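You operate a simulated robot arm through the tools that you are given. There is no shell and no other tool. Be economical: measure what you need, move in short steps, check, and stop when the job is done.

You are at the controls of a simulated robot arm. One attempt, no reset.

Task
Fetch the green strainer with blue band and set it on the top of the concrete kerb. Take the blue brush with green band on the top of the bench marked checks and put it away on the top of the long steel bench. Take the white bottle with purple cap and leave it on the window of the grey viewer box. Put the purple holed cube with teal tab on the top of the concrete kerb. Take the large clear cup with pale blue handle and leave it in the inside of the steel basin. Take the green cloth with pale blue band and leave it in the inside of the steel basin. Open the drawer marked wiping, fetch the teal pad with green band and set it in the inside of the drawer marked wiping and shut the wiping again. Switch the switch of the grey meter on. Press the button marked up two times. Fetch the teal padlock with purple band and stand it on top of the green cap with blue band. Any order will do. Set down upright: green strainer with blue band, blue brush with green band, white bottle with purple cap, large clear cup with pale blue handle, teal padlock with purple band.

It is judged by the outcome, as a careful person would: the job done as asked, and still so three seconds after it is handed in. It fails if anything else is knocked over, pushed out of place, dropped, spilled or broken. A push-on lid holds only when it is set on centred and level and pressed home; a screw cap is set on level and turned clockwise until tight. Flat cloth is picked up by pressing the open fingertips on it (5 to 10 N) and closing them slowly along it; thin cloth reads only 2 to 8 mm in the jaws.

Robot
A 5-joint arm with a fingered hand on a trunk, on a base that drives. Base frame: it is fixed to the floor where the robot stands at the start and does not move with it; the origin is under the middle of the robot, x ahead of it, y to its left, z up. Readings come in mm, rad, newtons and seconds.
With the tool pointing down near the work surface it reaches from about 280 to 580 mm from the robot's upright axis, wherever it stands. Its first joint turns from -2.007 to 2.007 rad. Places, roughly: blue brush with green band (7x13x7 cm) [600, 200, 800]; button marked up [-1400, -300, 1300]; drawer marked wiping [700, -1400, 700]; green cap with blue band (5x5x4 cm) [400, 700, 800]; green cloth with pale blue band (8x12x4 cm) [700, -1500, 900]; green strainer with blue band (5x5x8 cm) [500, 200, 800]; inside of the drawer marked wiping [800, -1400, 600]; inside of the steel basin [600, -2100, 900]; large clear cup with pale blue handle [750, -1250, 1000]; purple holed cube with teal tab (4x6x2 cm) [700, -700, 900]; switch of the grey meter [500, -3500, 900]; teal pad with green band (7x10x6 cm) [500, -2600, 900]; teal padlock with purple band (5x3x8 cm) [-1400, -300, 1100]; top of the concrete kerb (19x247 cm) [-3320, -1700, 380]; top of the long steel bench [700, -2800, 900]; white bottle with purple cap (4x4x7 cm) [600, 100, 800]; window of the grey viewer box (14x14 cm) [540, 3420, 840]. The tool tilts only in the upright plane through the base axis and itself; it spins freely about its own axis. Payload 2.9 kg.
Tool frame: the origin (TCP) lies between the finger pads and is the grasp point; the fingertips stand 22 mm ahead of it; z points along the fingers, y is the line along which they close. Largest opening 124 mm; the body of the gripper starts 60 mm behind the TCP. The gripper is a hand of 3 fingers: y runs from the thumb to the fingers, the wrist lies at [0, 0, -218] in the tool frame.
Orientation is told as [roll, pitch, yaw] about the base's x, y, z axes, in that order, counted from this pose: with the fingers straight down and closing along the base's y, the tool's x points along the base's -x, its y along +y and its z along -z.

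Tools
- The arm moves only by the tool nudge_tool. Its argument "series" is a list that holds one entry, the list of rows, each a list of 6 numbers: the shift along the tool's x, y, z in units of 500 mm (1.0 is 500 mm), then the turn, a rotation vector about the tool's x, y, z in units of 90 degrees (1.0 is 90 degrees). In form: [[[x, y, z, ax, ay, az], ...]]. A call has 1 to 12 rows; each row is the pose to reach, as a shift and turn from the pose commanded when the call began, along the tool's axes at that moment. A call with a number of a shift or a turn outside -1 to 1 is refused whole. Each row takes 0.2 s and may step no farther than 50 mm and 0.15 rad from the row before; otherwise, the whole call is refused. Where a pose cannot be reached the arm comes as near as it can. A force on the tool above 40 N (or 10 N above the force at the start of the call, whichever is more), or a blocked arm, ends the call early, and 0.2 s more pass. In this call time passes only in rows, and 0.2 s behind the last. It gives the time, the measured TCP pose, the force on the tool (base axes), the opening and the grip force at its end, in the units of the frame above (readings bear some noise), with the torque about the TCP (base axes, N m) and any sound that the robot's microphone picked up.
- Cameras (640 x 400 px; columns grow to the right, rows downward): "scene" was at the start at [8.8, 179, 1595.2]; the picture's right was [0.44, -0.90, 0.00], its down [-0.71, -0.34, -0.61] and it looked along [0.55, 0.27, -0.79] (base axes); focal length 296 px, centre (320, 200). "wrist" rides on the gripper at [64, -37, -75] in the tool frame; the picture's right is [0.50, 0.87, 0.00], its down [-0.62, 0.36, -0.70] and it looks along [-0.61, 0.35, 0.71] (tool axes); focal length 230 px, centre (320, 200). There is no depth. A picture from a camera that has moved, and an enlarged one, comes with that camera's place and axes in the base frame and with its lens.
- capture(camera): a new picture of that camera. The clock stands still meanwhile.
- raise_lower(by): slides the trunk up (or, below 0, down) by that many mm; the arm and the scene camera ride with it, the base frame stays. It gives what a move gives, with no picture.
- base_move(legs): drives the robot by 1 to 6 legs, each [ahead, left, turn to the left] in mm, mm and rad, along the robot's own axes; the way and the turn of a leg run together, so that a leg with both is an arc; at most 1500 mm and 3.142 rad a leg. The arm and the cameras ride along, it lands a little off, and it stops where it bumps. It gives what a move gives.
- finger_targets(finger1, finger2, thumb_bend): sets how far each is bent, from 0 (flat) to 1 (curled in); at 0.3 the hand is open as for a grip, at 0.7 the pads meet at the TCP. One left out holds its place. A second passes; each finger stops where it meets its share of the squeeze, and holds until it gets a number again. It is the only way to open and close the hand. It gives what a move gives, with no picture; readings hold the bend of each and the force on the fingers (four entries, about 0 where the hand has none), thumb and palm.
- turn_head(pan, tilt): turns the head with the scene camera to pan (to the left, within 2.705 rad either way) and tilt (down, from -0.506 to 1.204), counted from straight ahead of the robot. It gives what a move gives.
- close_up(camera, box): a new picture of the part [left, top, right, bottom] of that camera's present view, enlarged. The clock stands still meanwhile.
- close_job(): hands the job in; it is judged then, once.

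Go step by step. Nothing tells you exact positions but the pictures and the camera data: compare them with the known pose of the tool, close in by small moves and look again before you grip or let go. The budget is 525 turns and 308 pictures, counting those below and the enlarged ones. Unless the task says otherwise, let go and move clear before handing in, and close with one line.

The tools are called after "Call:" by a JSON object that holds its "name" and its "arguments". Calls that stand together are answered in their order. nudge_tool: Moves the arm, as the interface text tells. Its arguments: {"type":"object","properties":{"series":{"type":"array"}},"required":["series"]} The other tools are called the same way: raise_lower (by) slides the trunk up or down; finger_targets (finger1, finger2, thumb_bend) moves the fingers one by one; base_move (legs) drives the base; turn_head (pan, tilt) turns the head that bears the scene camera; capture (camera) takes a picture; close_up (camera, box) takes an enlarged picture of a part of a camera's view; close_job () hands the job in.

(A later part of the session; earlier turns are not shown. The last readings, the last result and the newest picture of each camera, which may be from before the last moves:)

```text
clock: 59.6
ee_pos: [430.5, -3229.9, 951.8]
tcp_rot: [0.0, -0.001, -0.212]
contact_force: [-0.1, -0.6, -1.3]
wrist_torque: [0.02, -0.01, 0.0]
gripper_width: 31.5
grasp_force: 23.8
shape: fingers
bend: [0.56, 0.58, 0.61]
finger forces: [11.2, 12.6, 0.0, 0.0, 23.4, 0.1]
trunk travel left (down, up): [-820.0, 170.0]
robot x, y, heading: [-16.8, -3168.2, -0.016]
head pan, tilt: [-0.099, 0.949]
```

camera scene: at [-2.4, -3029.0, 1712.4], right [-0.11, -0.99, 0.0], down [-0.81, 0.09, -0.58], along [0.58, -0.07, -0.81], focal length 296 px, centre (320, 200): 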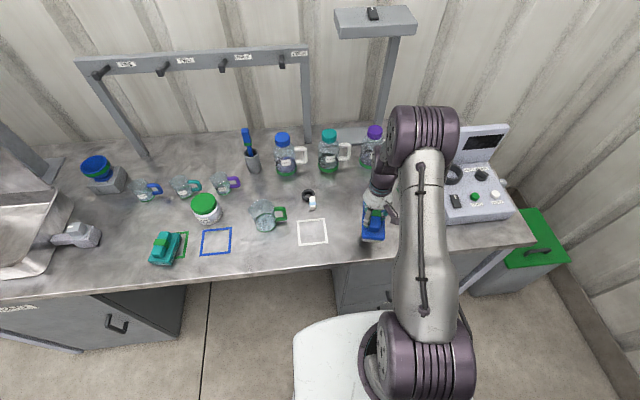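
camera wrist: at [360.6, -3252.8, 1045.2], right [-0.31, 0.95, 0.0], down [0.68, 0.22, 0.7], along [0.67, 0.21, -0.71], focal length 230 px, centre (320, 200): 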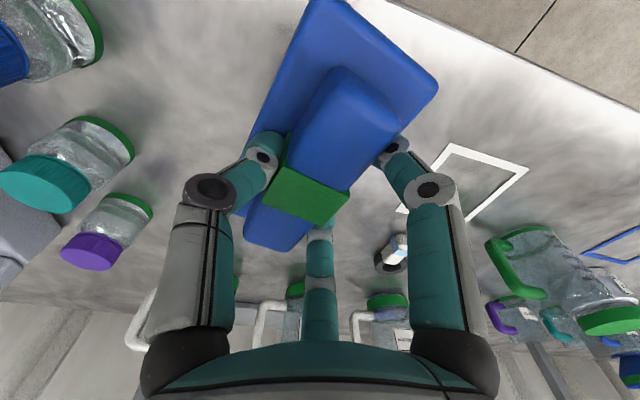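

Call:
{"name": "nudge_tool", "arguments": {"series": [[[0, 0, 0.01, 0, 0, 0]]]}}

Call:
{"name": "nudge_tool", "arguments": {"series": [[[0, 0, 0.01, 0, 0, 0]]]}}

Call:
{"name": "nudge_tool", "arguments": {"series": [[[0, 0, 0.01, 0, 0, 0]]]}}

Call:
{"name": "capture", "arguments": {"camera": "wrist"}}

```text
clock: 60.0
ee_pos: [430.7, -3230.8, 945.1]
tcp_rot: [0.0, 0.0, -0.214]
contact_force: [0.5, 0.5, -1.3]
wrist_torque: [0.06, 0.01, 0.0]
gripper_width: 31.6
grasp_force: 23.2
shape: fingers
bend: [0.56, 0.58, 0.61]
finger forces: [11.1, 12.6, 0.0, 0.0, 23.4, 0.0]
trunk travel left (down, up): [-820.0, 170.0]
robot x, y, heading: [-20.3, -3168.3, -0.017]
head pan, tilt: [-0.099, 0.949]
```

```text
clock: 60.4
ee_pos: [430.6, -3230.4, 940.3]
tcp_rot: [-0.001, 0.001, -0.213]
contact_force: [0.1, 0.4, -0.9]
wrist_torque: [0.03, -0.01, -0.02]
gripper_width: 31.7
grasp_force: 23.6
shape: fingers
bend: [0.56, 0.58, 0.61]
finger forces: [11.1, 12.5, 0.0, 0.0, 23.6, 0.1]
trunk travel left (down, up): [-820.0, 170.0]
robot x, y, heading: [-21.3, -3168.7, -0.01]
head pan, tilt: [-0.099, 0.949]
```

```text
clock: 60.8
ee_pos: [430.4, -3231.4, 936.5]
tcp_rot: [0.0, -0.001, -0.213]
contact_force: [-0.3, 0.4, -2.1]
wrist_torque: [0.0, 0.0, 0.02]
gripper_width: 31.5
grasp_force: 23.6
shape: fingers
bend: [0.56, 0.58, 0.61]
finger forces: [11.2, 12.6, 0.1, 0.0, 23.6, 0.0]
trunk travel left (down, up): [-820.0, 170.0]
robot x, y, heading: [-18.3, -3170.4, -0.014]
head pan, tilt: [-0.099, 0.949]
```

```text
279 pictures are left
camera wrist: at [360.3, -3253.1, 1010.1], right [-0.31, 0.95, 0.0], down [0.68, 0.22, 0.7], along [0.67, 0.21, -0.71], focal length 230 px, centre (320, 200)
```

wrist: 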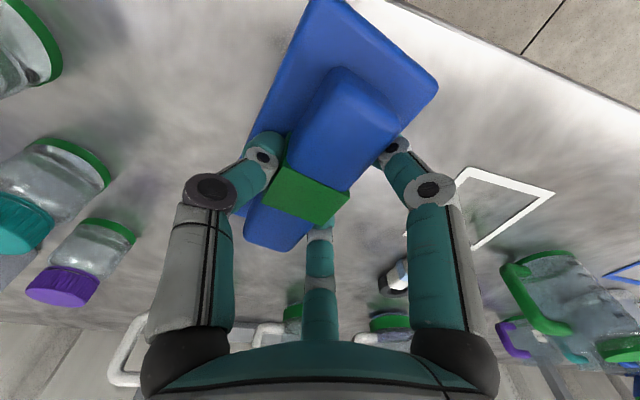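

Call:
{"name": "nudge_tool", "arguments": {"series": [[[0, 0, 0.01, 0, 0, 0]]]}}

Call:
{"name": "nudge_tool", "arguments": {"series": [[[0, 0, 0.01, 0, 0, 0]]]}}

Call:
{"name": "nudge_tool", "arguments": {"series": [[[0, 0, 0.01, 0, 0, 0]]]}}

Call:
{"name": "nudge_tool", "arguments": {"series": [[[0, 0, 0.008, 0, 0, 0]]]}}

```text
clock: 61.2
ee_pos: [431.6, -3230.3, 930.6]
tcp_rot: [0.0, -0.001, -0.213]
contact_force: [0.3, -0.4, -1.2]
wrist_torque: [0.0, -0.03, 0.04]
gripper_width: 31.9
grasp_force: 23.3
shape: fingers
bend: [0.56, 0.58, 0.61]
finger forces: [11.1, 12.5, 0.0, 0.0, 23.6, 0.0]
trunk travel left (down, up): [-820.0, 170.0]
robot x, y, heading: [-17.5, -3165.8, -0.012]
head pan, tilt: [-0.099, 0.949]
```

```text
clock: 61.6
ee_pos: [431.9, -3229.8, 927.7]
tcp_rot: [-0.001, -0.006, -0.214]
contact_force: [2.2, 1.0, 20.6]
wrist_torque: [0.37, 0.39, -0.07]
gripper_width: 31.5
grasp_force: 32.8
shape: fingers
bend: [0.56, 0.58, 0.61]
finger forces: [29.5, 11.7, 0.1, 0.0, 24.4, 0.1]
trunk travel left (down, up): [-820.0, 170.0]
robot x, y, heading: [-18.5, -3164.6, -0.01]
head pan, tilt: [-0.099, 0.949]
```

```text
clock: 62.0
ee_pos: [430.4, -3230.2, 927.8]
tcp_rot: [0.0, -0.01, -0.211]
contact_force: [-3.5, 1.6, 26.9]
wrist_torque: [0.51, 0.71, 0.03]
gripper_width: 31.9
grasp_force: 36.8
shape: fingers
bend: [0.55, 0.57, 0.61]
finger forces: [36.0, 13.9, 0.1, 0.0, 24.2, 0.0]
trunk travel left (down, up): [-820.0, 170.0]
robot x, y, heading: [-21.5, -3166.6, -0.012]
head pan, tilt: [-0.099, 0.949]
stopped in row 1: the force on the tool passed its limit at 44 N (the readings are from after the stop); the commanded pose is now the measured one
```

```text
clock: 62.3
ee_pos: [430.9, -3229.0, 927.0]
tcp_rot: [0.002, -0.012, -0.21]
contact_force: [-6.8, 1.3, 30.4]
wrist_torque: [0.52, 0.9, 0.1]
gripper_width: 32.0
grasp_force: 39.8
shape: fingers
bend: [0.54, 0.58, 0.61]
finger forces: [38.4, 14.8, 0.1, 0.0, 24.5, 0.0]
trunk travel left (down, up): [-820.0, 170.0]
robot x, y, heading: [-19.4, -3166.4, -0.009]
head pan, tilt: [-0.099, 0.949]
stopped in row 1: the force on the tool passed its limit at 45 N (the readings are from after the stop); the commanded pose is now the measured one
```

Touched down at z≈928. I'll relieve 2 mm, open, and rise.

Call:
{"name": "nudge_tool", "arguments": {"series": [[[0, 0, -0.004, 0, 0, 0]]]}}

Call:
{"name": "finger_targets", "arguments": {"finger1": 0.42, "finger2": 0.42, "thumb_bend": 0.42}}

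Call:
{"name": "nudge_tool", "arguments": {"series": [[[0, 0, -0.05, 0, 0, 0], [0, 0, -0.14, 0, 0, 0], [0, 0, -0.23, 0, 0, 0], [0, 0, -0.32, 0, 0, 0]]]}}

Call:
{"name": "capture", "arguments": {"camera": "wrist"}}

```text
clock: 62.7
ee_pos: [431.9, -3229.5, 926.7]
tcp_rot: [0.0, -0.011, -0.212]
contact_force: [-5.9, -1.2, 16.4]
wrist_torque: [0.25, 0.54, 0.12]
gripper_width: 31.9
grasp_force: 32.3
shape: fingers
bend: [0.54, 0.58, 0.61]
finger forces: [26.3, 14.2, 0.0, 0.0, 24.5, 0.0]
trunk travel left (down, up): [-820.0, 170.0]
robot x, y, heading: [-22.7, -3168.7, -0.014]
head pan, tilt: [-0.099, 0.949]
```

```text
clock: 63.7
ee_pos: [433.8, -3231.0, 927.8]
tcp_rot: [0.0, -0.012, -0.21]
contact_force: [5.4, -1.7, 20.3]
wrist_torque: [0.5, 0.48, -0.06]
gripper_width: 62.7
grasp_force: 10.0
shape: fingers
bend: [0.46, 0.42, 0.42]
finger forces: [20.6, 0.0, 0.1, 0.0, 0.1, 0.0]
trunk travel left (down, up): [-820.0, 170.0]
robot x, y, heading: [-21.9, -3168.6, -0.016]
head pan, tilt: [-0.099, 0.949]
```

```text
clock: 64.7
ee_pos: [432.1, -3230.6, 1088.8]
tcp_rot: [-0.001, -0.009, -0.21]
contact_force: [-0.2, -1.0, -0.5]
wrist_torque: [-0.01, -0.02, 0.0]
gripper_width: 71.3
grasp_force: 0.0
shape: fingers
bend: [0.42, 0.42, 0.42]
finger forces: [0.0, 0.1, 0.0, 0.0, 0.0, 0.0]
trunk travel left (down, up): [-820.0, 170.0]
robot x, y, heading: [-21.0, -3170.8, -0.017]
head pan, tilt: [-0.099, 0.949]
```

```text
278 pictures are left
camera wrist: at [361.2, -3252.2, 1161.6], right [-0.31, 0.95, 0.0], down [0.67, 0.22, 0.71], along [0.67, 0.21, -0.71], focal length 230 px, centre (320, 200)
```

wrist: 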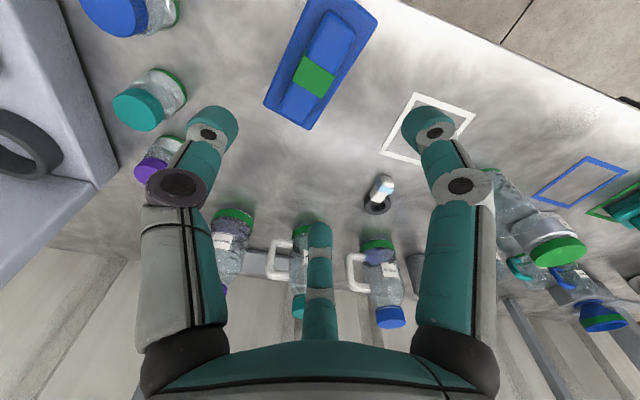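

The brush stands upright. Next the grey meter's switch nearby; let me look at it closely.

Call:
{"name": "close_up", "arguments": {"camera": "scene", "box": [410, 110, 540, 240]}}

```text
3.08 times, centred on (475, 175) of scene
camera zoom: at [-4.8, -3028.6, 1712.3], right [-0.11, -0.99, 0.0], down [-0.81, 0.09, -0.58], along [0.58, -0.07, -0.81], focal length 909 px, centre (-157, 277)
```

zoom: 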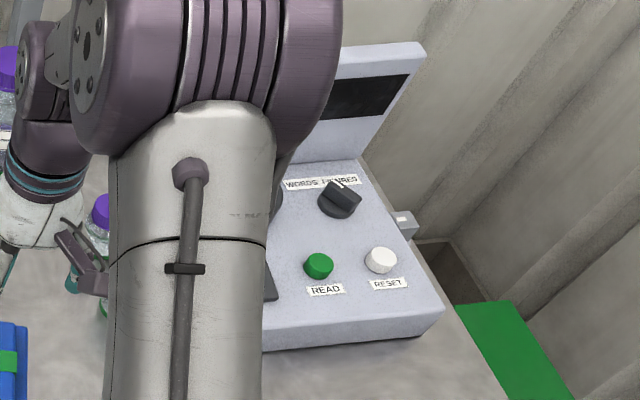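

The arm blocks it. I'll swing the arm to the left and look again.

Call:
{"name": "nudge_tool", "arguments": {"series": [[[0.03, 0.08, 0, 0, 0, 0], [0.06, 0.16, 0, 0, 0, 0], [0.09, 0.24, 0, 0, 0, 0], [0.12, 0.32, 0, 0, 0, 0], [0.15, 0.4, 0, 0, 0, 0], [0.18, 0.48, 0, 0, 0, 0]]]}}

Call:
{"name": "close_up", "arguments": {"camera": "scene", "box": [410, 110, 540, 240]}}

```text
clock: 66.1
ee_pos: [397.5, -2978.1, 1087.4]
tcp_rot: [0.003, -0.007, -0.214]
contact_force: [-0.3, 0.4, -0.2]
wrist_torque: [0.01, 0.02, -0.04]
gripper_width: 71.2
grasp_force: 0.0
shape: fingers
bend: [0.42, 0.42, 0.42]
finger forces: [0.0, 0.1, 0.1, 0.0, 0.0, 0.2]
trunk travel left (down, up): [-820.0, 170.0]
robot x, y, heading: [-17.4, -3164.9, -0.013]
head pan, tilt: [-0.099, 0.949]
```

```text
3.08 times, centred on (475, 175) of scene
camera zoom: at [-3.6, -3026.7, 1712.1], right [-0.11, -0.99, 0.0], down [-0.81, 0.09, -0.58], along [0.58, -0.07, -0.81], focal length 909 px, centre (-157, 277)
```

zoom: 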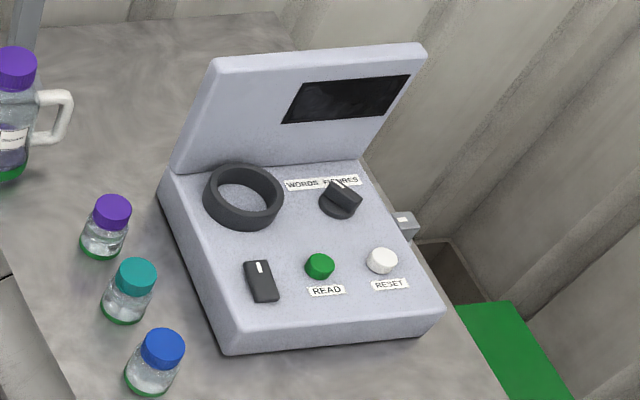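

Call:
{"name": "close_up", "arguments": {"camera": "scene", "box": [480, 165, 530, 200]}}

Call:
{"name": "close_up", "arguments": {"camera": "scene", "box": [440, 185, 490, 215]}}

```text
11.43 times, centred on (505, 182) of scene
camera zoom: at [-3.6, -3026.7, 1712.1], right [-0.11, -0.99, 0.0], down [-0.81, 0.09, -0.58], along [0.58, -0.07, -0.81], focal length 3377 px, centre (-1794, 400)
```

zoom: 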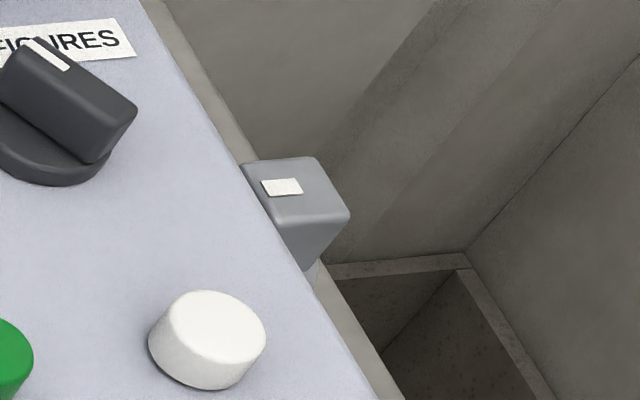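

```text
12.80 times, centred on (465, 200) of scene
camera zoom: at [-3.6, -3026.7, 1712.1], right [-0.11, -0.99, 0.0], down [-0.81, 0.09, -0.58], along [0.58, -0.07, -0.81], focal length 3782 px, centre (-1536, 200)
```

zoom: 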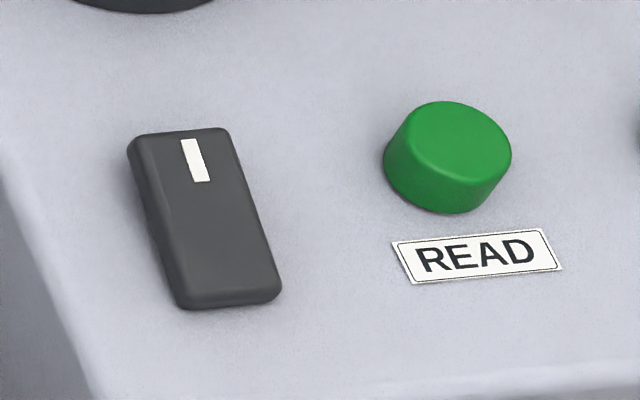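

The black rocker at about [510,-3540] is the switch. I'll drive right, close the fingers to a point and look from above.

Call:
{"name": "base_move", "arguments": {"legs": [[0, -330, 0.014]]}}

Call:
{"name": "finger_targets", "arguments": {"finger1": 0.68, "finger2": 0.68, "thumb_bend": 0.68}}

Call:
{"name": "turn_head", "arguments": {"pan": 0.0, "tilt": 1.0}}

Call:
{"name": "capture", "arguments": {"camera": "scene"}}

Call:
{"name": "capture", "arguments": {"camera": "wrist"}}

```text
clock: 68.2
ee_pos: [391.8, -3290.1, 1087.6]
tcp_rot: [0.005, -0.005, -0.193]
contact_force: [0.0, -0.1, -0.3]
wrist_torque: [0.01, -0.01, 0.01]
gripper_width: 71.6
grasp_force: 0.0
shape: fingers
bend: [0.42, 0.42, 0.42]
finger forces: [0.0, 0.0, 0.0, 0.0, 0.1, 0.1]
trunk travel left (down, up): [-820.0, 170.0]
robot x, y, heading: [-24.5, -3486.9, 0.004]
head pan, tilt: [-0.099, 0.949]
```

```text
clock: 69.2
ee_pos: [391.8, -3291.4, 1088.6]
tcp_rot: [0.005, -0.005, -0.193]
contact_force: [0.5, -0.4, 0.2]
wrist_torque: [0.0, -0.02, 0.02]
gripper_width: 2.1
grasp_force: 0.1
shape: fingers
bend: [0.68, 0.68, 0.68]
finger forces: [0.1, 0.1, 0.0, 0.0, 0.1, 0.0]
trunk travel left (down, up): [-820.0, 170.0]
robot x, y, heading: [-21.0, -3482.9, 0.007]
head pan, tilt: [-0.099, 0.949]
```

```text
clock: 69.9
ee_pos: [391.9, -3290.4, 1086.7]
tcp_rot: [0.008, -0.006, -0.194]
contact_force: [0.9, 0.1, 0.3]
wrist_torque: [0.01, 0.03, 0.02]
gripper_width: 2.1
grasp_force: 0.0
shape: fingers
bend: [0.68, 0.68, 0.68]
finger forces: [0.0, 0.1, 0.0, 0.0, 0.1, 0.1]
trunk travel left (down, up): [-820.0, 170.0]
robot x, y, heading: [-20.3, -3482.6, 0.003]
head pan, tilt: [0.0, 1.0]
```

```text
273 pictures are left
camera scene: at [-10.2, -3340.2, 1708.7], right [0.0, -1.0, 0.0], down [-0.84, 0.0, -0.54], along [0.54, 0.0, -0.84], focal length 296 px, centre (320, 200)
```

scene: 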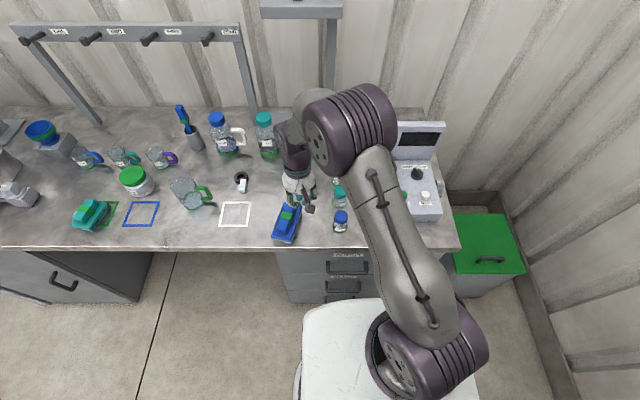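

```text
272 pictures are left
camera wrist: at [321.5, -3315.1, 1161.5], right [-0.32, 0.95, 0.0], down [0.67, 0.23, 0.71], along [0.67, 0.23, -0.71], focal length 230 px, centre (320, 200)
```

wrist: 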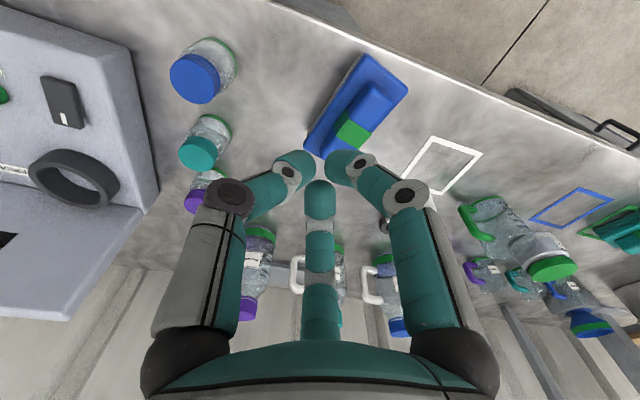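

Call:
{"name": "nudge_tool", "arguments": {"series": [[[-0.055, -0.065, 0, 0, 0, 0], [-0.11, -0.131, 0, 0, 0, 0], [-0.165, -0.196, 0.02, 0, 0, 0], [-0.22, -0.262, 0.05, 0, 0, 0], [-0.275, -0.327, 0.09, 0, 0, 0], [-0.33, -0.393, 0.13, 0, 0, 0], [-0.386, -0.458, 0.17, 0, 0, 0], [-0.386, -0.458, 0.22, 0, 0, 0]]]}}

Call:
{"name": "capture", "arguments": {"camera": "wrist"}}

Call:
{"name": "capture", "arguments": {"camera": "scene"}}

```text
clock: 71.7
ee_pos: [537.1, -3552.4, 976.2]
tcp_rot: [-0.001, -0.005, -0.192]
contact_force: [-0.2, 0.5, 1.2]
wrist_torque: [0.01, 0.02, 0.0]
gripper_width: 2.0
grasp_force: 0.0
shape: fingers
bend: [0.68, 0.68, 0.68]
finger forces: [0.1, 0.0, 0.1, 0.0, 0.0, 0.0]
trunk travel left (down, up): [-820.0, 170.0]
robot x, y, heading: [-18.7, -3488.8, 0.005]
head pan, tilt: [0.0, 1.0]
```

```text
271 pictures are left
camera wrist: at [467.0, -3575.7, 1049.0], right [-0.32, 0.95, 0.0], down [0.67, 0.23, 0.7], along [0.67, 0.23, -0.71], focal length 230 px, centre (320, 200)
```

wrist: 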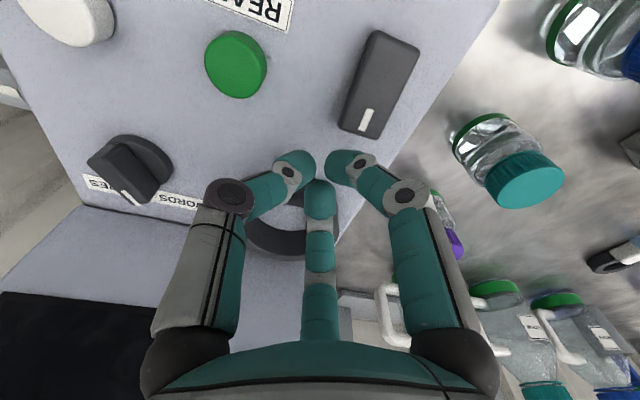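

```text
270 pictures are left
camera scene: at [-10.2, -3339.2, 1708.7], right [0.0, -1.0, 0.0], down [-0.84, 0.0, -0.54], along [0.54, 0.0, -0.84], focal length 296 px, centre (320, 200)
```

scene: 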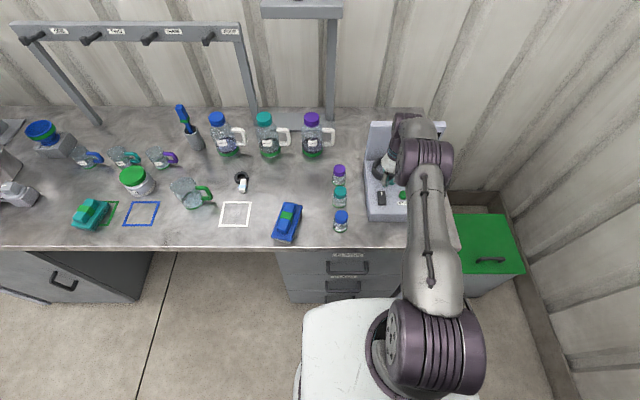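

Call:
{"name": "nudge_tool", "arguments": {"series": [[[0.033, 0.033, 0, 0, 0, 0], [0.033, 0.033, 0.03, 0, 0, 0]]]}}

Call:
{"name": "close_up", "arguments": {"camera": "wrist", "box": [240, 80, 400, 220]}}

```text
clock: 72.3
ee_pos: [525.0, -3531.7, 962.2]
tcp_rot: [0.002, -0.005, -0.192]
contact_force: [0.6, -0.2, -0.3]
wrist_torque: [0.0, -0.02, 0.03]
gripper_width: 2.0
grasp_force: 0.1
shape: fingers
bend: [0.68, 0.68, 0.68]
finger forces: [0.1, 0.0, 0.1, 0.0, 0.1, 0.0]
trunk travel left (down, up): [-820.0, 170.0]
robot x, y, heading: [-18.1, -3488.7, 0.003]
head pan, tilt: [0.0, 1.0]
```

```text
2.86 times, centred on (320, 150) of wrist
camera zoom: at [454.8, -3555.4, 1036.0], right [-0.32, 0.95, 0.0], down [0.67, 0.23, 0.71], along [0.67, 0.23, -0.71], focal length 657 px, centre (320, 343)
```

zoom: 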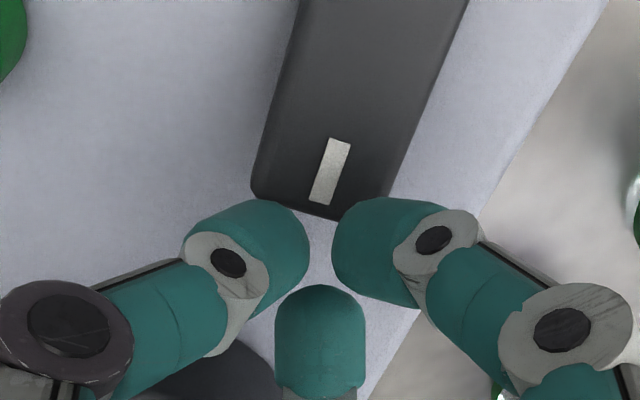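

Call:
{"name": "nudge_tool", "arguments": {"series": [[[0.016, 0.002, 0, 0, 0, 0], [0.016, 0.002, 0.02, 0, 0, 0]]]}}

Call:
{"name": "nudge_tool", "arguments": {"series": [[[0, 0, 0.012, 0, 0, 0]]]}}

Call:
{"name": "close_up", "arguments": {"camera": "wrist", "box": [240, 80, 400, 220]}}

```text
clock: 72.9
ee_pos: [517.0, -3530.6, 953.3]
tcp_rot: [0.001, -0.007, -0.194]
contact_force: [0.4, 0.8, 0.6]
wrist_torque: [-0.01, 0.01, 0.01]
gripper_width: 1.8
grasp_force: 0.2
shape: fingers
bend: [0.68, 0.68, 0.68]
finger forces: [0.0, 0.0, 0.0, 0.0, 0.4, 0.1]
trunk travel left (down, up): [-820.0, 170.0]
robot x, y, heading: [-19.5, -3483.0, 0.008]
head pan, tilt: [0.0, 1.0]
```

```text
clock: 73.3
ee_pos: [517.1, -3531.0, 949.5]
tcp_rot: [0.002, -0.012, -0.194]
contact_force: [3.6, -1.7, 15.9]
wrist_torque: [-0.1, -0.02, 0.07]
gripper_width: 0.0
grasp_force: 7.8
shape: fingers
bend: [0.69, 0.68, 0.68]
finger forces: [5.2, 0.0, 0.1, 0.0, 10.8, 0.0]
trunk travel left (down, up): [-820.0, 170.0]
robot x, y, heading: [-21.0, -3490.0, -0.0]
head pan, tilt: [0.0, 1.0]
heard: click
```

```text
2.86 times, centred on (320, 150) of wrist
camera zoom: at [446.7, -3554.9, 1022.5], right [-0.32, 0.95, 0.0], down [0.67, 0.23, 0.71], along [0.67, 0.23, -0.71], focal length 657 px, centre (320, 343)
```

zoom: 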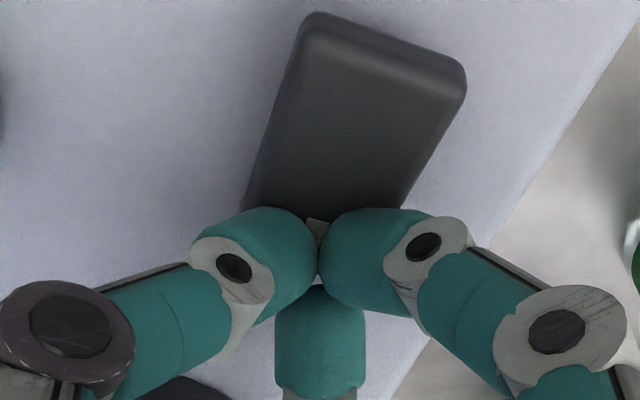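

A click was heard. I'll rise and check the screen.

Call:
{"name": "nudge_tool", "arguments": {"series": [[[0, 0, -0.05, 0, 0, 0], [0, 0, -0.14, 0, 0, 0], [0.05, 0.06, -0.2, 0, 0, 0], [0.1, 0.12, -0.25, 0, 0, 0], [0.15, 0.18, -0.25, 0, 0, 0], [0.2, 0.25, -0.25, 0, 0, 0], [0.24, 0.32, -0.25, 0, 0, 0]]]}}

Call:
{"name": "close_up", "arguments": {"camera": "scene", "box": [350, 100, 460, 230]}}

```text
clock: 74.9
ee_pos: [428.3, -3351.5, 1071.4]
tcp_rot: [0.004, -0.007, -0.194]
contact_force: [0.4, 0.2, -0.2]
wrist_torque: [0.03, 0.05, -0.01]
gripper_width: 1.2
grasp_force: 0.1
shape: fingers
bend: [0.68, 0.68, 0.68]
finger forces: [0.0, 0.0, 0.0, 0.0, 0.0, 0.1]
trunk travel left (down, up): [-820.0, 170.0]
robot x, y, heading: [-17.0, -3485.2, 0.005]
head pan, tilt: [0.0, 1.0]
```

```text
3.08 times, centred on (405, 165) of scene
camera zoom: at [-10.7, -3338.7, 1708.6], right [0.0, -1.0, 0.0], down [-0.84, 0.0, -0.54], along [0.54, 0.0, -0.84], focal length 909 px, centre (58, 308)
```

zoom: 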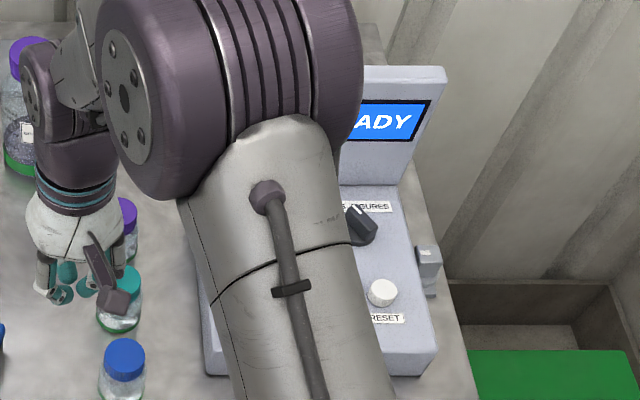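

The meter shows READY. Next I'll go to the wooden bench to see the wiping drawer.

Call:
{"name": "base_move", "arguments": {"legs": [[-450, 0, 0], [0, 1000, 0], [0, 1085, 0]]}}

Call:
{"name": "turn_head", "arguments": {"pan": 0.0, "tilt": 0.75}}

Call:
{"name": "capture", "arguments": {"camera": "scene"}}

```text
clock: 87.5
ee_pos: [-97.3, -1251.0, 1072.1]
tcp_rot: [0.004, -0.006, -0.151]
contact_force: [-0.2, -0.9, 1.0]
wrist_torque: [0.05, -0.02, 0.01]
gripper_width: 1.1
grasp_force: 0.1
shape: fingers
bend: [0.68, 0.68, 0.68]
finger forces: [0.1, 0.1, 0.1, 0.0, 0.0, 0.1]
trunk travel left (down, up): [-820.0, 170.0]
robot x, y, heading: [-540.6, -1399.8, 0.047]
head pan, tilt: [0.0, 1.0]
```

```text
clock: 88.3
ee_pos: [-97.2, -1249.1, 1072.5]
tcp_rot: [0.004, -0.004, -0.15]
contact_force: [0.2, 0.2, 0.2]
wrist_torque: [-0.01, 0.02, -0.03]
gripper_width: 1.1
grasp_force: 0.1
shape: fingers
bend: [0.68, 0.68, 0.68]
finger forces: [0.0, 0.0, 0.1, 0.0, 0.0, 0.0]
trunk travel left (down, up): [-820.0, 170.0]
robot x, y, heading: [-544.0, -1405.7, 0.044]
head pan, tilt: [0.0, 0.75]
```

```text
266 pictures are left
camera scene: at [-524.8, -1256.0, 1727.8], right [0.05, -1.0, 0.0], down [-0.68, -0.03, -0.73], along [0.73, 0.03, -0.68], focal length 296 px, centre (320, 200)
```

scene: 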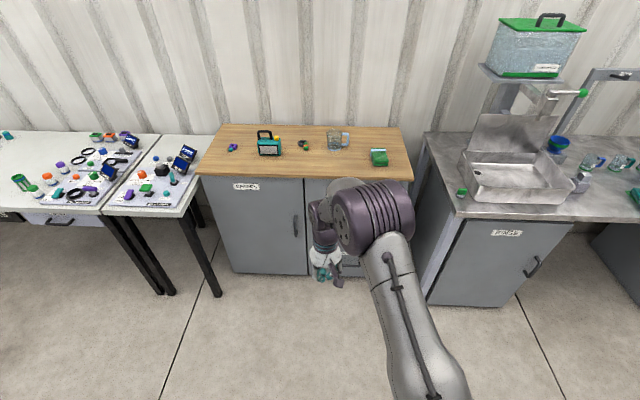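

Call:
{"name": "nudge_tool", "arguments": {"series": [[[0.071, 0.0525, 0, 0, 0, 0], [0.142, 0.105, 0, 0, 0, 0], [0.213, 0.1575, 0, 0, 0, 0], [0.284, 0.21, 0, 0, 0, 0], [0.355, 0.2625, 0, 0, 0, 0], [0.426, 0.315, 0, 0, 0, 0], [0.497, 0.3675, 0, 0, 0, 0], [0.569, 0.42, 0, 0, 0, 0]]]}}

Call:
{"name": "base_move", "arguments": {"legs": [[300, 0, -0.044]]}}

Call:
{"name": "turn_head", "arguments": {"pan": -0.1, "tilt": 0.85}}

Call:
{"name": "capture", "arguments": {"camera": "scene"}}

```text
clock: 90.1
ee_pos: [-350.6, -997.3, 1072.1]
tcp_rot: [0.003, -0.002, -0.149]
contact_force: [-0.8, 0.3, 0.0]
wrist_torque: [-0.03, 0.0, -0.02]
gripper_width: 1.3
grasp_force: 0.1
shape: fingers
bend: [0.68, 0.68, 0.68]
finger forces: [0.0, 0.0, 0.0, 0.0, 0.0, 0.0]
trunk travel left (down, up): [-820.0, 170.0]
robot x, y, heading: [-538.4, -1403.4, 0.051]
head pan, tilt: [0.0, 0.75]
```

```text
clock: 92.1
ee_pos: [-33.3, -1000.0, 1072.2]
tcp_rot: [0.005, -0.002, -0.196]
contact_force: [0.1, -0.1, 0.3]
wrist_torque: [0.01, -0.01, 0.01]
gripper_width: 1.1
grasp_force: 0.0
shape: fingers
bend: [0.68, 0.68, 0.68]
finger forces: [0.0, 0.1, 0.0, 0.1, 0.1, 0.0]
trunk travel left (down, up): [-820.0, 170.0]
robot x, y, heading: [-248.5, -1392.3, -0.001]
head pan, tilt: [0.0, 0.75]
```

```text
clock: 92.8
ee_pos: [-34.4, -999.8, 1071.8]
tcp_rot: [0.007, -0.002, -0.194]
contact_force: [-0.6, -0.8, -0.7]
wrist_torque: [0.03, 0.04, -0.01]
gripper_width: 1.0
grasp_force: 0.1
shape: fingers
bend: [0.68, 0.68, 0.68]
finger forces: [0.0, 0.0, 0.1, 0.1, 0.0, 0.0]
trunk travel left (down, up): [-820.0, 170.0]
robot x, y, heading: [-244.5, -1394.7, 0.003]
head pan, tilt: [-0.099, 0.85]
```

```text
265 pictures are left
camera scene: at [-226.2, -1257.3, 1719.8], right [-0.1, -1.0, 0.0], down [-0.75, 0.07, -0.66], along [0.66, -0.06, -0.75], focal length 296 px, centre (320, 200)
```

scene: 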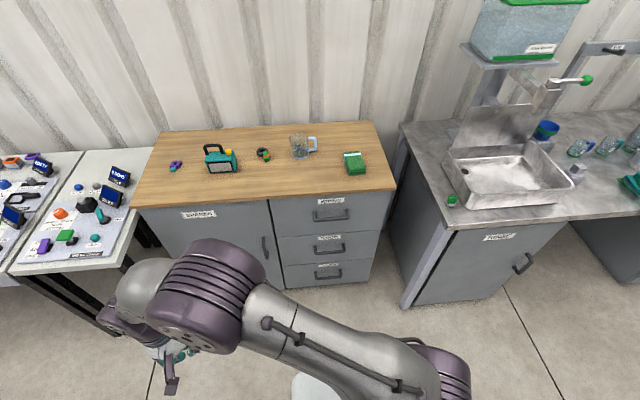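

Call:
{"name": "close_up", "arguments": {"camera": "scene", "box": [260, 120, 400, 290]}}

```text
2.35 times, centred on (330, 205) of scene
camera zoom: at [-226.2, -1257.3, 1719.8], right [-0.1, -1.0, 0.0], down [-0.75, 0.07, -0.66], along [0.66, -0.06, -0.75], focal length 695 px, centre (296, 188)
```

zoom: 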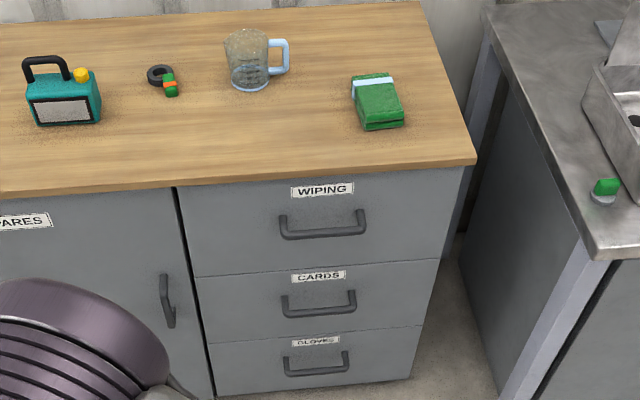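

The top drawer is WIPING with a U-handle around [530,-1372,757]. I'll position the robot in line with it, bring the arm forward and turn the tool to point forward for a pinch on the handle bar.

Call:
{"name": "base_move", "arguments": {"legs": [[95, 23, 0]]}}

Call:
{"name": "nudge_tool", "arguments": {"series": [[[-0.0523, -0.0702, 0, 0, 0, -0.09], [-0.1046, -0.1404, 0, 0, 0, -0.18], [-0.1569, -0.2106, 0, 0, 0, -0.27], [-0.2092, -0.2808, 0, 0, 0, -0.36], [-0.2615, -0.351, 0, 0, 0, -0.45], [-0.3138, -0.4212, 0, 0, 0, -0.54], [-0.3661, -0.4914, 0, 0, 0, -0.63], [-0.4184, -0.5616, 0, 0, 0, -0.72], [-0.4707, -0.6318, 0, 0, 0, -0.81], [-0.523, -0.702, 0, 0, 0, -0.9]]]}}

```text
clock: 94.0
ee_pos: [59.7, -975.8, 1070.8]
tcp_rot: [0.006, 0.0, -0.194]
contact_force: [-0.1, -0.1, -0.6]
wrist_torque: [-0.01, 0.0, 0.02]
gripper_width: 0.9
grasp_force: 0.1
shape: fingers
bend: [0.68, 0.68, 0.68]
finger forces: [0.0, 0.0, 0.0, 0.1, 0.1, 0.1]
trunk travel left (down, up): [-820.0, 170.0]
robot x, y, heading: [-150.9, -1370.4, 0.006]
head pan, tilt: [-0.099, 0.85]
```

```text
clock: 96.2
ee_pos: [244.0, -1372.3, 1071.9]
tcp_rot: [0.0, -0.003, 1.221]
contact_force: [-0.3, 0.2, 0.6]
wrist_torque: [0.03, -0.01, -0.01]
gripper_width: 1.1
grasp_force: 0.0
shape: fingers
bend: [0.68, 0.68, 0.68]
finger forces: [0.0, 0.0, 0.0, 0.1, 0.0, 0.0]
trunk travel left (down, up): [-820.0, 170.0]
robot x, y, heading: [-147.2, -1376.9, 0.004]
head pan, tilt: [-0.099, 0.85]
```

Call:
{"name": "nudge_tool", "arguments": {"series": [[[0, 0, 0, 0, 0, -0.08], [0, 0, 0, 0, 0, -0.16], [0, 0, 0, 0, 0, -0.223]]]}}

Call:
{"name": "nudge_tool", "arguments": {"series": [[[0, -0.034, 0, 0.09, 0, 0], [0, -0.068, 0, 0.18, 0, 0], [0, -0.102, 0, 0.27, 0, 0], [0, -0.136, 0, 0.36, 0, 0], [0, -0.17, 0, 0.45, 0, 0], [0, -0.204, 0, 0.54, 0, 0], [0, -0.238, 0, 0.63, 0, 0], [0, -0.272, 0, 0.72, 0, 0], [0, -0.306, 0, 0.81, 0, 0], [0, -0.34, 0, 0.9, 0, 0], [0, -0.372, 0, 0.99, 0, 0]]]}}

Call:
{"name": "capture", "arguments": {"camera": "scene"}}

```text
clock: 97.0
ee_pos: [244.8, -1328.9, 1070.4]
tcp_rot: [0.0, 0.001, 1.565]
contact_force: [0.4, 0.1, -0.4]
wrist_torque: [0.02, 0.05, -0.01]
gripper_width: 1.3
grasp_force: 0.1
shape: fingers
bend: [0.68, 0.68, 0.68]
finger forces: [0.1, 0.0, 0.0, 0.0, 0.1, 0.1]
out of reach, approached as far as the arm can: row 2, 3
trunk travel left (down, up): [-820.0, 170.0]
robot x, y, heading: [-149.2, -1368.2, 0.006]
head pan, tilt: [-0.099, 0.85]
```

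```text
clock: 99.3
ee_pos: [434.2, -1361.6, 1069.1]
tcp_rot: [-1.555, -0.13, 1.592]
contact_force: [-0.4, 0.0, -1.0]
wrist_torque: [-0.01, -0.03, 0.02]
gripper_width: 1.4
grasp_force: 0.1
shape: fingers
bend: [0.68, 0.68, 0.68]
finger forces: [0.1, 0.0, 0.1, 0.1, 0.0, 0.0]
out of reach, approached as far as the arm can: row 1, 2, 4, 5, 6, 7, 8, 9, 10, 11
trunk travel left (down, up): [-820.0, 170.0]
robot x, y, heading: [-151.6, -1375.4, 0.005]
head pan, tilt: [-0.099, 0.85]
```

```text
263 pictures are left
camera scene: at [-131.2, -1234.5, 1719.9], right [-0.09, -1.0, 0.0], down [-0.75, 0.07, -0.66], along [0.66, -0.06, -0.75], focal length 296 px, centre (320, 200)
```

scene: 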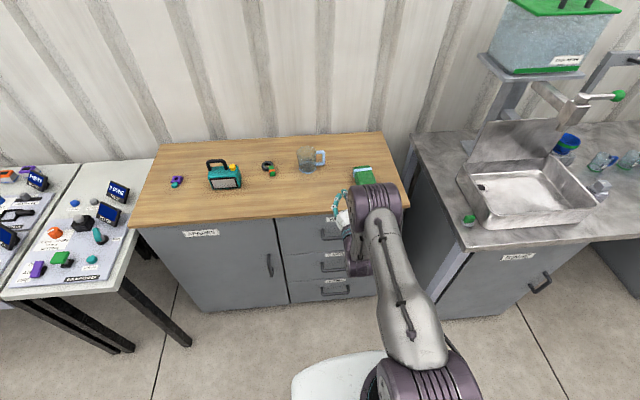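

Call:
{"name": "nudge_tool", "arguments": {"series": [[[0, 0, 0, 0, 0, 0.085]]]}}

Call:
{"name": "raise_lower", "arguments": {"by": -300}}

Call:
{"name": "finger_targets", "arguments": {"finger1": 0.35, "finger2": 0.35, "thumb_bend": 0.35}}

Call:
{"name": "capture", "arguments": {"camera": "wrist"}}

Call:
{"name": "capture", "arguments": {"camera": "scene"}}

```text
clock: 99.8
ee_pos: [432.6, -1360.4, 1069.1]
tcp_rot: [-1.556, -0.265, 1.589]
contact_force: [0.2, -0.6, -0.7]
wrist_torque: [-0.02, -0.01, 0.01]
gripper_width: 1.1
grasp_force: 0.1
shape: fingers
bend: [0.68, 0.68, 0.68]
finger forces: [0.1, 0.1, 0.1, 0.0, 0.0, 0.0]
trunk travel left (down, up): [-820.0, 170.0]
robot x, y, heading: [-153.7, -1375.0, 0.002]
head pan, tilt: [-0.099, 0.85]
```

```text
clock: 102.8
ee_pos: [433.0, -1361.6, 769.4]
tcp_rot: [-1.554, -0.266, 1.589]
contact_force: [0.3, -0.1, -0.4]
wrist_torque: [0.03, -0.04, -0.02]
gripper_width: 1.1
grasp_force: 0.1
shape: fingers
bend: [0.68, 0.68, 0.68]
finger forces: [0.0, 0.1, 0.0, 0.0, 0.1, 0.0]
trunk travel left (down, up): [-520.0, 470.0]
robot x, y, heading: [-151.5, -1375.9, 0.006]
head pan, tilt: [-0.099, 0.85]
```

```text
clock: 103.8
ee_pos: [432.9, -1359.9, 770.0]
tcp_rot: [-1.554, -0.266, 1.588]
contact_force: [-0.4, 0.0, 0.4]
wrist_torque: [0.0, 0.02, 0.02]
gripper_width: 90.2
grasp_force: 0.0
shape: fingers
bend: [0.35, 0.35, 0.35]
finger forces: [0.0, 0.1, 0.0, 0.1, 0.0, 0.1]
trunk travel left (down, up): [-520.0, 470.0]
robot x, y, heading: [-150.3, -1374.8, 0.009]
head pan, tilt: [-0.099, 0.85]
```

```text
262 pictures are left
camera wrist: at [359.7, -1434.0, 789.3], right [-0.01, -0.26, -0.97], down [-0.72, 0.67, -0.17], along [0.69, 0.69, -0.19], focal length 230 px, centre (320, 200)
```

wrist: 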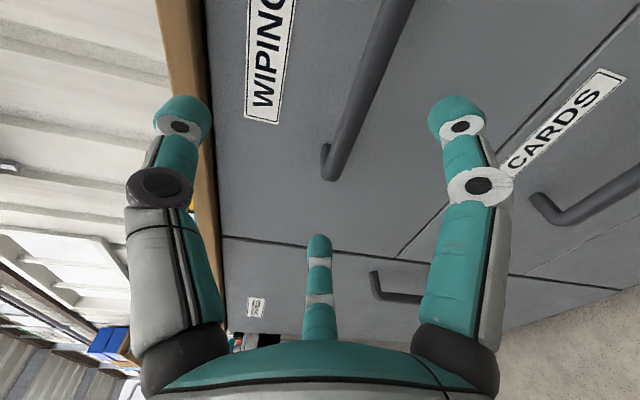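

```text
261 pictures are left
camera scene: at [-132.1, -1234.3, 1419.8], right [-0.09, -1.0, 0.0], down [-0.75, 0.07, -0.66], along [0.66, -0.06, -0.75], focal length 296 px, centre (320, 200)
```

scene: 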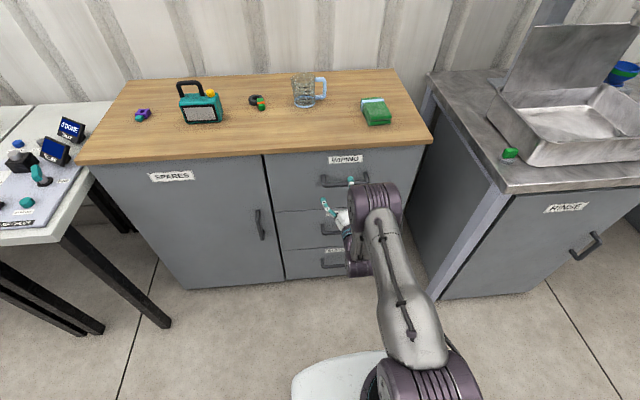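

Call:
{"name": "close_up", "arguments": {"camera": "scene", "box": [290, 130, 410, 220]}}

```text
4.44 times, centred on (350, 175) of scene
camera zoom: at [-132.1, -1234.3, 1419.8], right [-0.09, -1.0, 0.0], down [-0.75, 0.07, -0.66], along [0.66, -0.06, -0.75], focal length 1313 px, centre (187, 311)
```

zoom: 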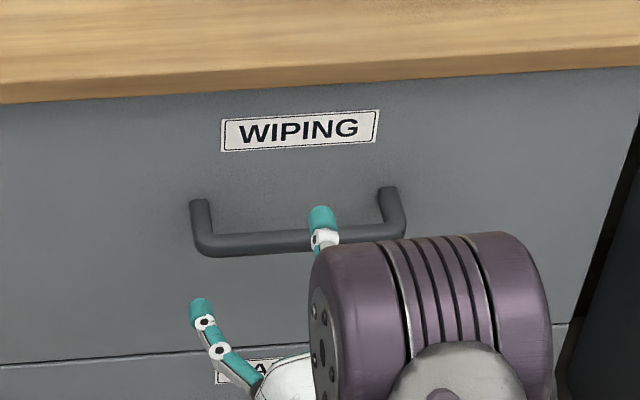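

Call:
{"name": "nudge_tool", "arguments": {"series": [[[0.049, 0.039, 0.0, 0, 0, 0], [0.049, 0.039, 0.07, 0, 0, 0], [0.049, 0.039, 0.12, 0, 0, 0]]]}}

Call:
{"name": "capture", "arguments": {"camera": "wrist"}}

Call:
{"name": "close_up", "arguments": {"camera": "scene", "box": [290, 130, 410, 220]}}

```text
clock: 104.5
ee_pos: [493.5, -1365.5, 744.3]
tcp_rot: [-1.554, -0.264, 1.579]
contact_force: [0.0, 0.1, -0.5]
wrist_torque: [-0.02, -0.01, 0.0]
gripper_width: 90.6
grasp_force: 0.0
shape: fingers
bend: [0.35, 0.35, 0.35]
finger forces: [0.0, 0.0, 0.0, 0.1, 0.1, 0.0]
out of reach, approached as far as the arm can: row 1, 2, 3
trunk travel left (down, up): [-520.0, 470.0]
robot x, y, heading: [-152.5, -1371.5, 0.003]
head pan, tilt: [-0.099, 0.85]
```

```text
259 pictures are left
camera wrist: at [419.1, -1437.4, 764.0], right [-0.01, -0.26, -0.97], down [-0.71, 0.68, -0.17], along [0.7, 0.69, -0.19], focal length 230 px, centre (320, 200)
```

wrist: 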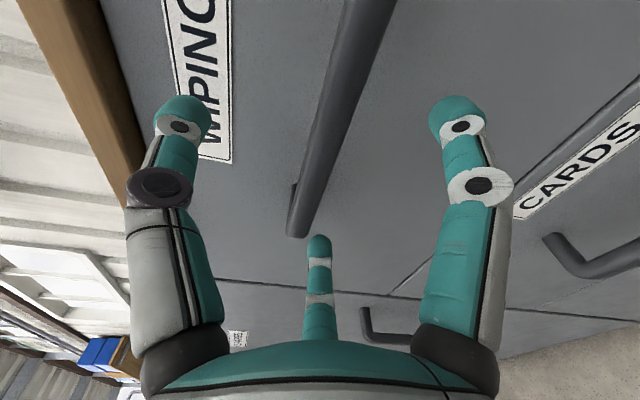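

```text
4.44 times, centred on (350, 175) of scene
camera zoom: at [-131.9, -1234.3, 1419.8], right [-0.09, -1.0, 0.0], down [-0.75, 0.07, -0.66], along [0.66, -0.06, -0.75], focal length 1313 px, centre (187, 311)
```

zoom: 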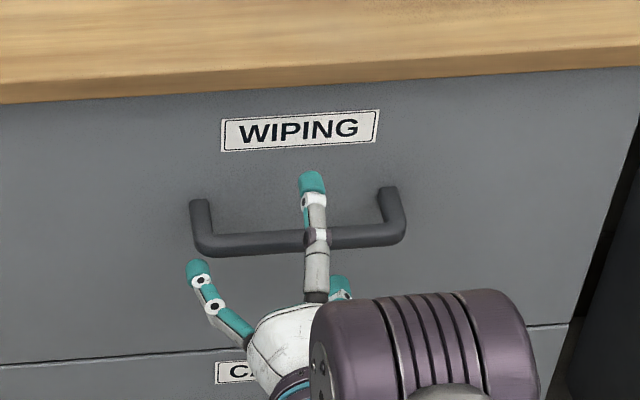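

Call:
{"name": "nudge_tool", "arguments": {"series": [[[0.005, 0.02, 0.0, 0, 0, 0], [0.005, 0.02, 0.07, 0, 0, 0]]]}}

Call:
{"name": "capture", "arguments": {"camera": "wrist"}}

Call:
{"name": "close_up", "arguments": {"camera": "scene", "box": [290, 130, 410, 220]}}

```text
clock: 105.2
ee_pos: [526.0, -1364.4, 734.2]
tcp_rot: [-1.553, -0.267, 1.577]
contact_force: [-0.5, -0.2, 0.1]
wrist_torque: [0.03, 0.01, 0.0]
gripper_width: 90.7
grasp_force: 0.1
shape: fingers
bend: [0.35, 0.35, 0.35]
finger forces: [0.0, 0.0, 0.0, 0.0, 0.1, 0.0]
trunk travel left (down, up): [-520.0, 470.0]
robot x, y, heading: [-147.4, -1373.8, 0.008]
head pan, tilt: [-0.099, 0.85]
```

```text
257 pictures are left
camera wrist: at [452.5, -1437.3, 753.9], right [-0.01, -0.26, -0.97], down [-0.71, 0.68, -0.17], along [0.7, 0.69, -0.19], focal length 230 px, centre (320, 200)
```

wrist: 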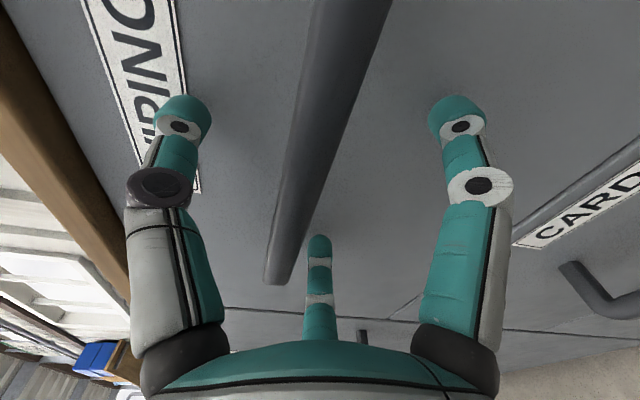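

```text
4.44 times, centred on (350, 175) of scene
camera zoom: at [-131.7, -1234.4, 1419.8], right [-0.09, -1.0, 0.0], down [-0.75, 0.07, -0.66], along [0.66, -0.06, -0.75], focal length 1313 px, centre (187, 311)
```

zoom: 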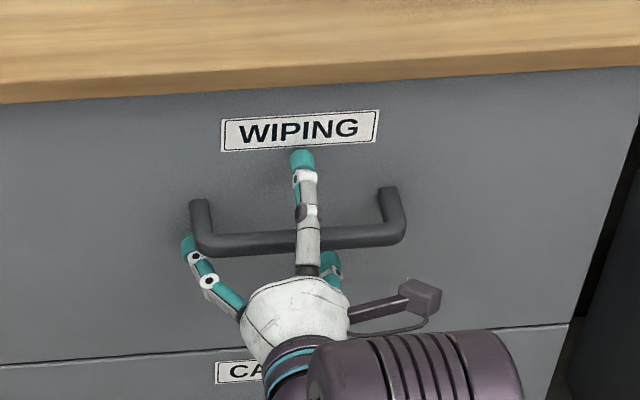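

The handle bar lies between thumb (above) and fingers (below). Closing.

Call:
{"name": "finger_targets", "arguments": {"finger1": 0.72, "finger2": 0.72, "thumb_bend": 0.72}}

Call:
{"name": "capture", "arguments": {"camera": "wrist"}}

```text
clock: 106.2
ee_pos: [525.2, -1364.4, 735.5]
tcp_rot: [-1.556, -0.264, 1.581]
contact_force: [1.7, -0.3, 3.0]
wrist_torque: [-0.01, 0.06, 0.0]
gripper_width: 0.0
grasp_force: 2.0
shape: fingers
bend: [0.71, 0.71, 0.69]
finger forces: [0.0, 0.0, 0.0, 0.1, 3.5, 0.0]
trunk travel left (down, up): [-520.0, 470.0]
robot x, y, heading: [-149.9, -1374.7, 0.004]
head pan, tilt: [-0.099, 0.85]
```

```text
255 pictures are left
camera wrist: at [452.1, -1437.4, 754.4], right [-0.01, -0.26, -0.97], down [-0.71, 0.68, -0.17], along [0.7, 0.69, -0.19], focal length 230 px, centre (320, 200)
```

wrist: 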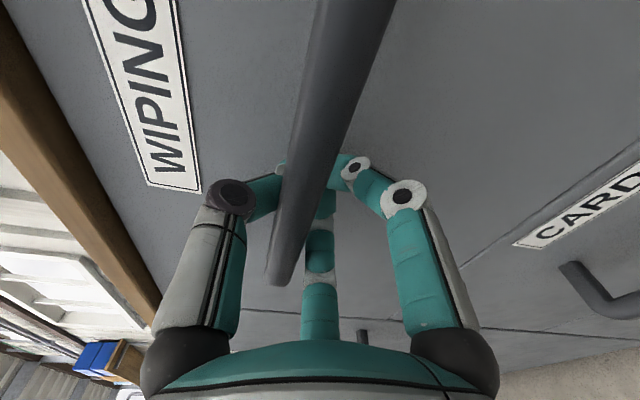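

The fingers have closed around behind the bar, caging it. I'll pull by driving back.

Call:
{"name": "base_move", "arguments": {"legs": [[-230, 0, 0]]}}

Call:
{"name": "capture", "arguments": {"camera": "scene"}}

```text
clock: 107.9
ee_pos: [296.4, -1368.8, 735.5]
tcp_rot: [-1.556, -0.265, 1.573]
contact_force: [-0.3, 0.9, 0.2]
wrist_torque: [0.0, 0.02, -0.01]
gripper_width: 0.0
grasp_force: 0.1
shape: fingers
bend: [0.71, 0.71, 0.71]
finger forces: [0.1, 0.0, 0.1, 0.0, 0.1, 0.0]
trunk travel left (down, up): [-520.0, 470.0]
robot x, y, heading: [-379.1, -1371.7, -0.003]
head pan, tilt: [-0.099, 0.85]
```

```text
254 pictures are left
camera scene: at [-360.6, -1235.0, 1419.8], right [-0.1, -1.0, 0.0], down [-0.75, 0.07, -0.66], along [0.66, -0.07, -0.75], focal length 296 px, centre (320, 200)
```

scene: 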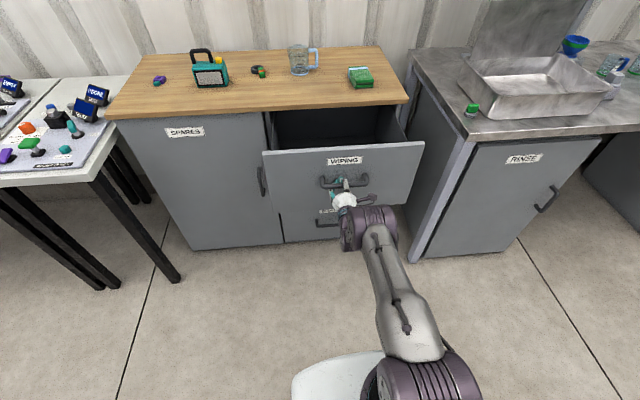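

The drawer opened ~230 mm. I'll release the handle, back off, raise and point the tool down again.

Call:
{"name": "finger_targets", "arguments": {"finger1": 0.3, "finger2": 0.3, "thumb_bend": 0.3}}

Call:
{"name": "base_move", "arguments": {"legs": [[-200, 0, 0]]}}

Call:
{"name": "raise_lower", "arguments": {"by": 330}}

Call:
{"name": "nudge_tool", "arguments": {"series": [[[0, 0, -0.03, -0.09, 0, 0], [0, 0, -0.06, -0.18, 0, 0], [0, 0, -0.09, -0.27, 0, 0], [0, 0, -0.12, -0.36, 0, 0], [0, 0, -0.15, -0.45, 0, 0], [0, 0, -0.18, -0.54, 0, 0], [0, 0, -0.21, -0.63, 0, 0], [0, 0, -0.24, -0.72, 0, 0], [0, 0, -0.27, -0.81, 0, 0], [0, 0, -0.3, -0.9, 0, 0], [0, 0, -0.33, -0.99, 0, 0]]]}}

```text
clock: 108.9
ee_pos: [297.3, -1368.4, 734.9]
tcp_rot: [-1.555, -0.266, 1.575]
contact_force: [-0.7, -0.4, 0.5]
wrist_torque: [0.01, -0.02, 0.0]
gripper_width: 103.3
grasp_force: 0.0
shape: fingers
bend: [0.3, 0.3, 0.3]
finger forces: [0.1, 0.0, 0.0, 0.0, 0.0, 0.0]
trunk travel left (down, up): [-520.0, 470.0]
robot x, y, heading: [-379.7, -1373.8, -0.002]
head pan, tilt: [-0.099, 0.85]
```

```text
clock: 110.5
ee_pos: [97.8, -1368.2, 736.7]
tcp_rot: [-1.555, -0.265, 1.573]
contact_force: [-0.1, 0.1, 0.3]
wrist_torque: [-0.03, 0.04, 0.01]
gripper_width: 103.5
grasp_force: 0.1
shape: fingers
bend: [0.3, 0.3, 0.3]
finger forces: [0.0, 0.1, 0.0, 0.0, 0.0, 0.0]
trunk travel left (down, up): [-520.0, 470.0]
robot x, y, heading: [-573.9, -1373.3, -0.001]
head pan, tilt: [-0.099, 0.85]
```

```text
clock: 113.7
ee_pos: [99.7, -1368.9, 1065.1]
tcp_rot: [-1.556, -0.266, 1.575]
contact_force: [-0.1, -0.4, 0.0]
wrist_torque: [-0.01, 0.02, 0.0]
gripper_width: 103.6
grasp_force: 0.0
shape: fingers
bend: [0.3, 0.3, 0.3]
finger forces: [0.1, 0.1, 0.0, 0.0, 0.0, 0.1]
trunk travel left (down, up): [-850.0, 140.0]
robot x, y, heading: [-576.5, -1371.5, 0.003]
head pan, tilt: [-0.099, 0.85]
```

```text
clock: 116.1
ee_pos: [-71.2, -1320.8, 1067.3]
tcp_rot: [-0.032, -0.003, 1.557]
contact_force: [0.6, 0.7, 0.4]
wrist_torque: [-0.01, -0.03, 0.03]
gripper_width: 103.4
grasp_force: 0.1
shape: fingers
bend: [0.3, 0.3, 0.3]
finger forces: [0.0, 0.0, 0.0, 0.0, 0.0, 0.0]
out of reach, approached as far as the arm can: row 1, 2, 3, 4, 5, 6, 7, 8, 9, 10, 11
trunk travel left (down, up): [-850.0, 140.0]
robot x, y, heading: [-579.3, -1373.6, 0.005]
head pan, tilt: [-0.099, 0.85]
```

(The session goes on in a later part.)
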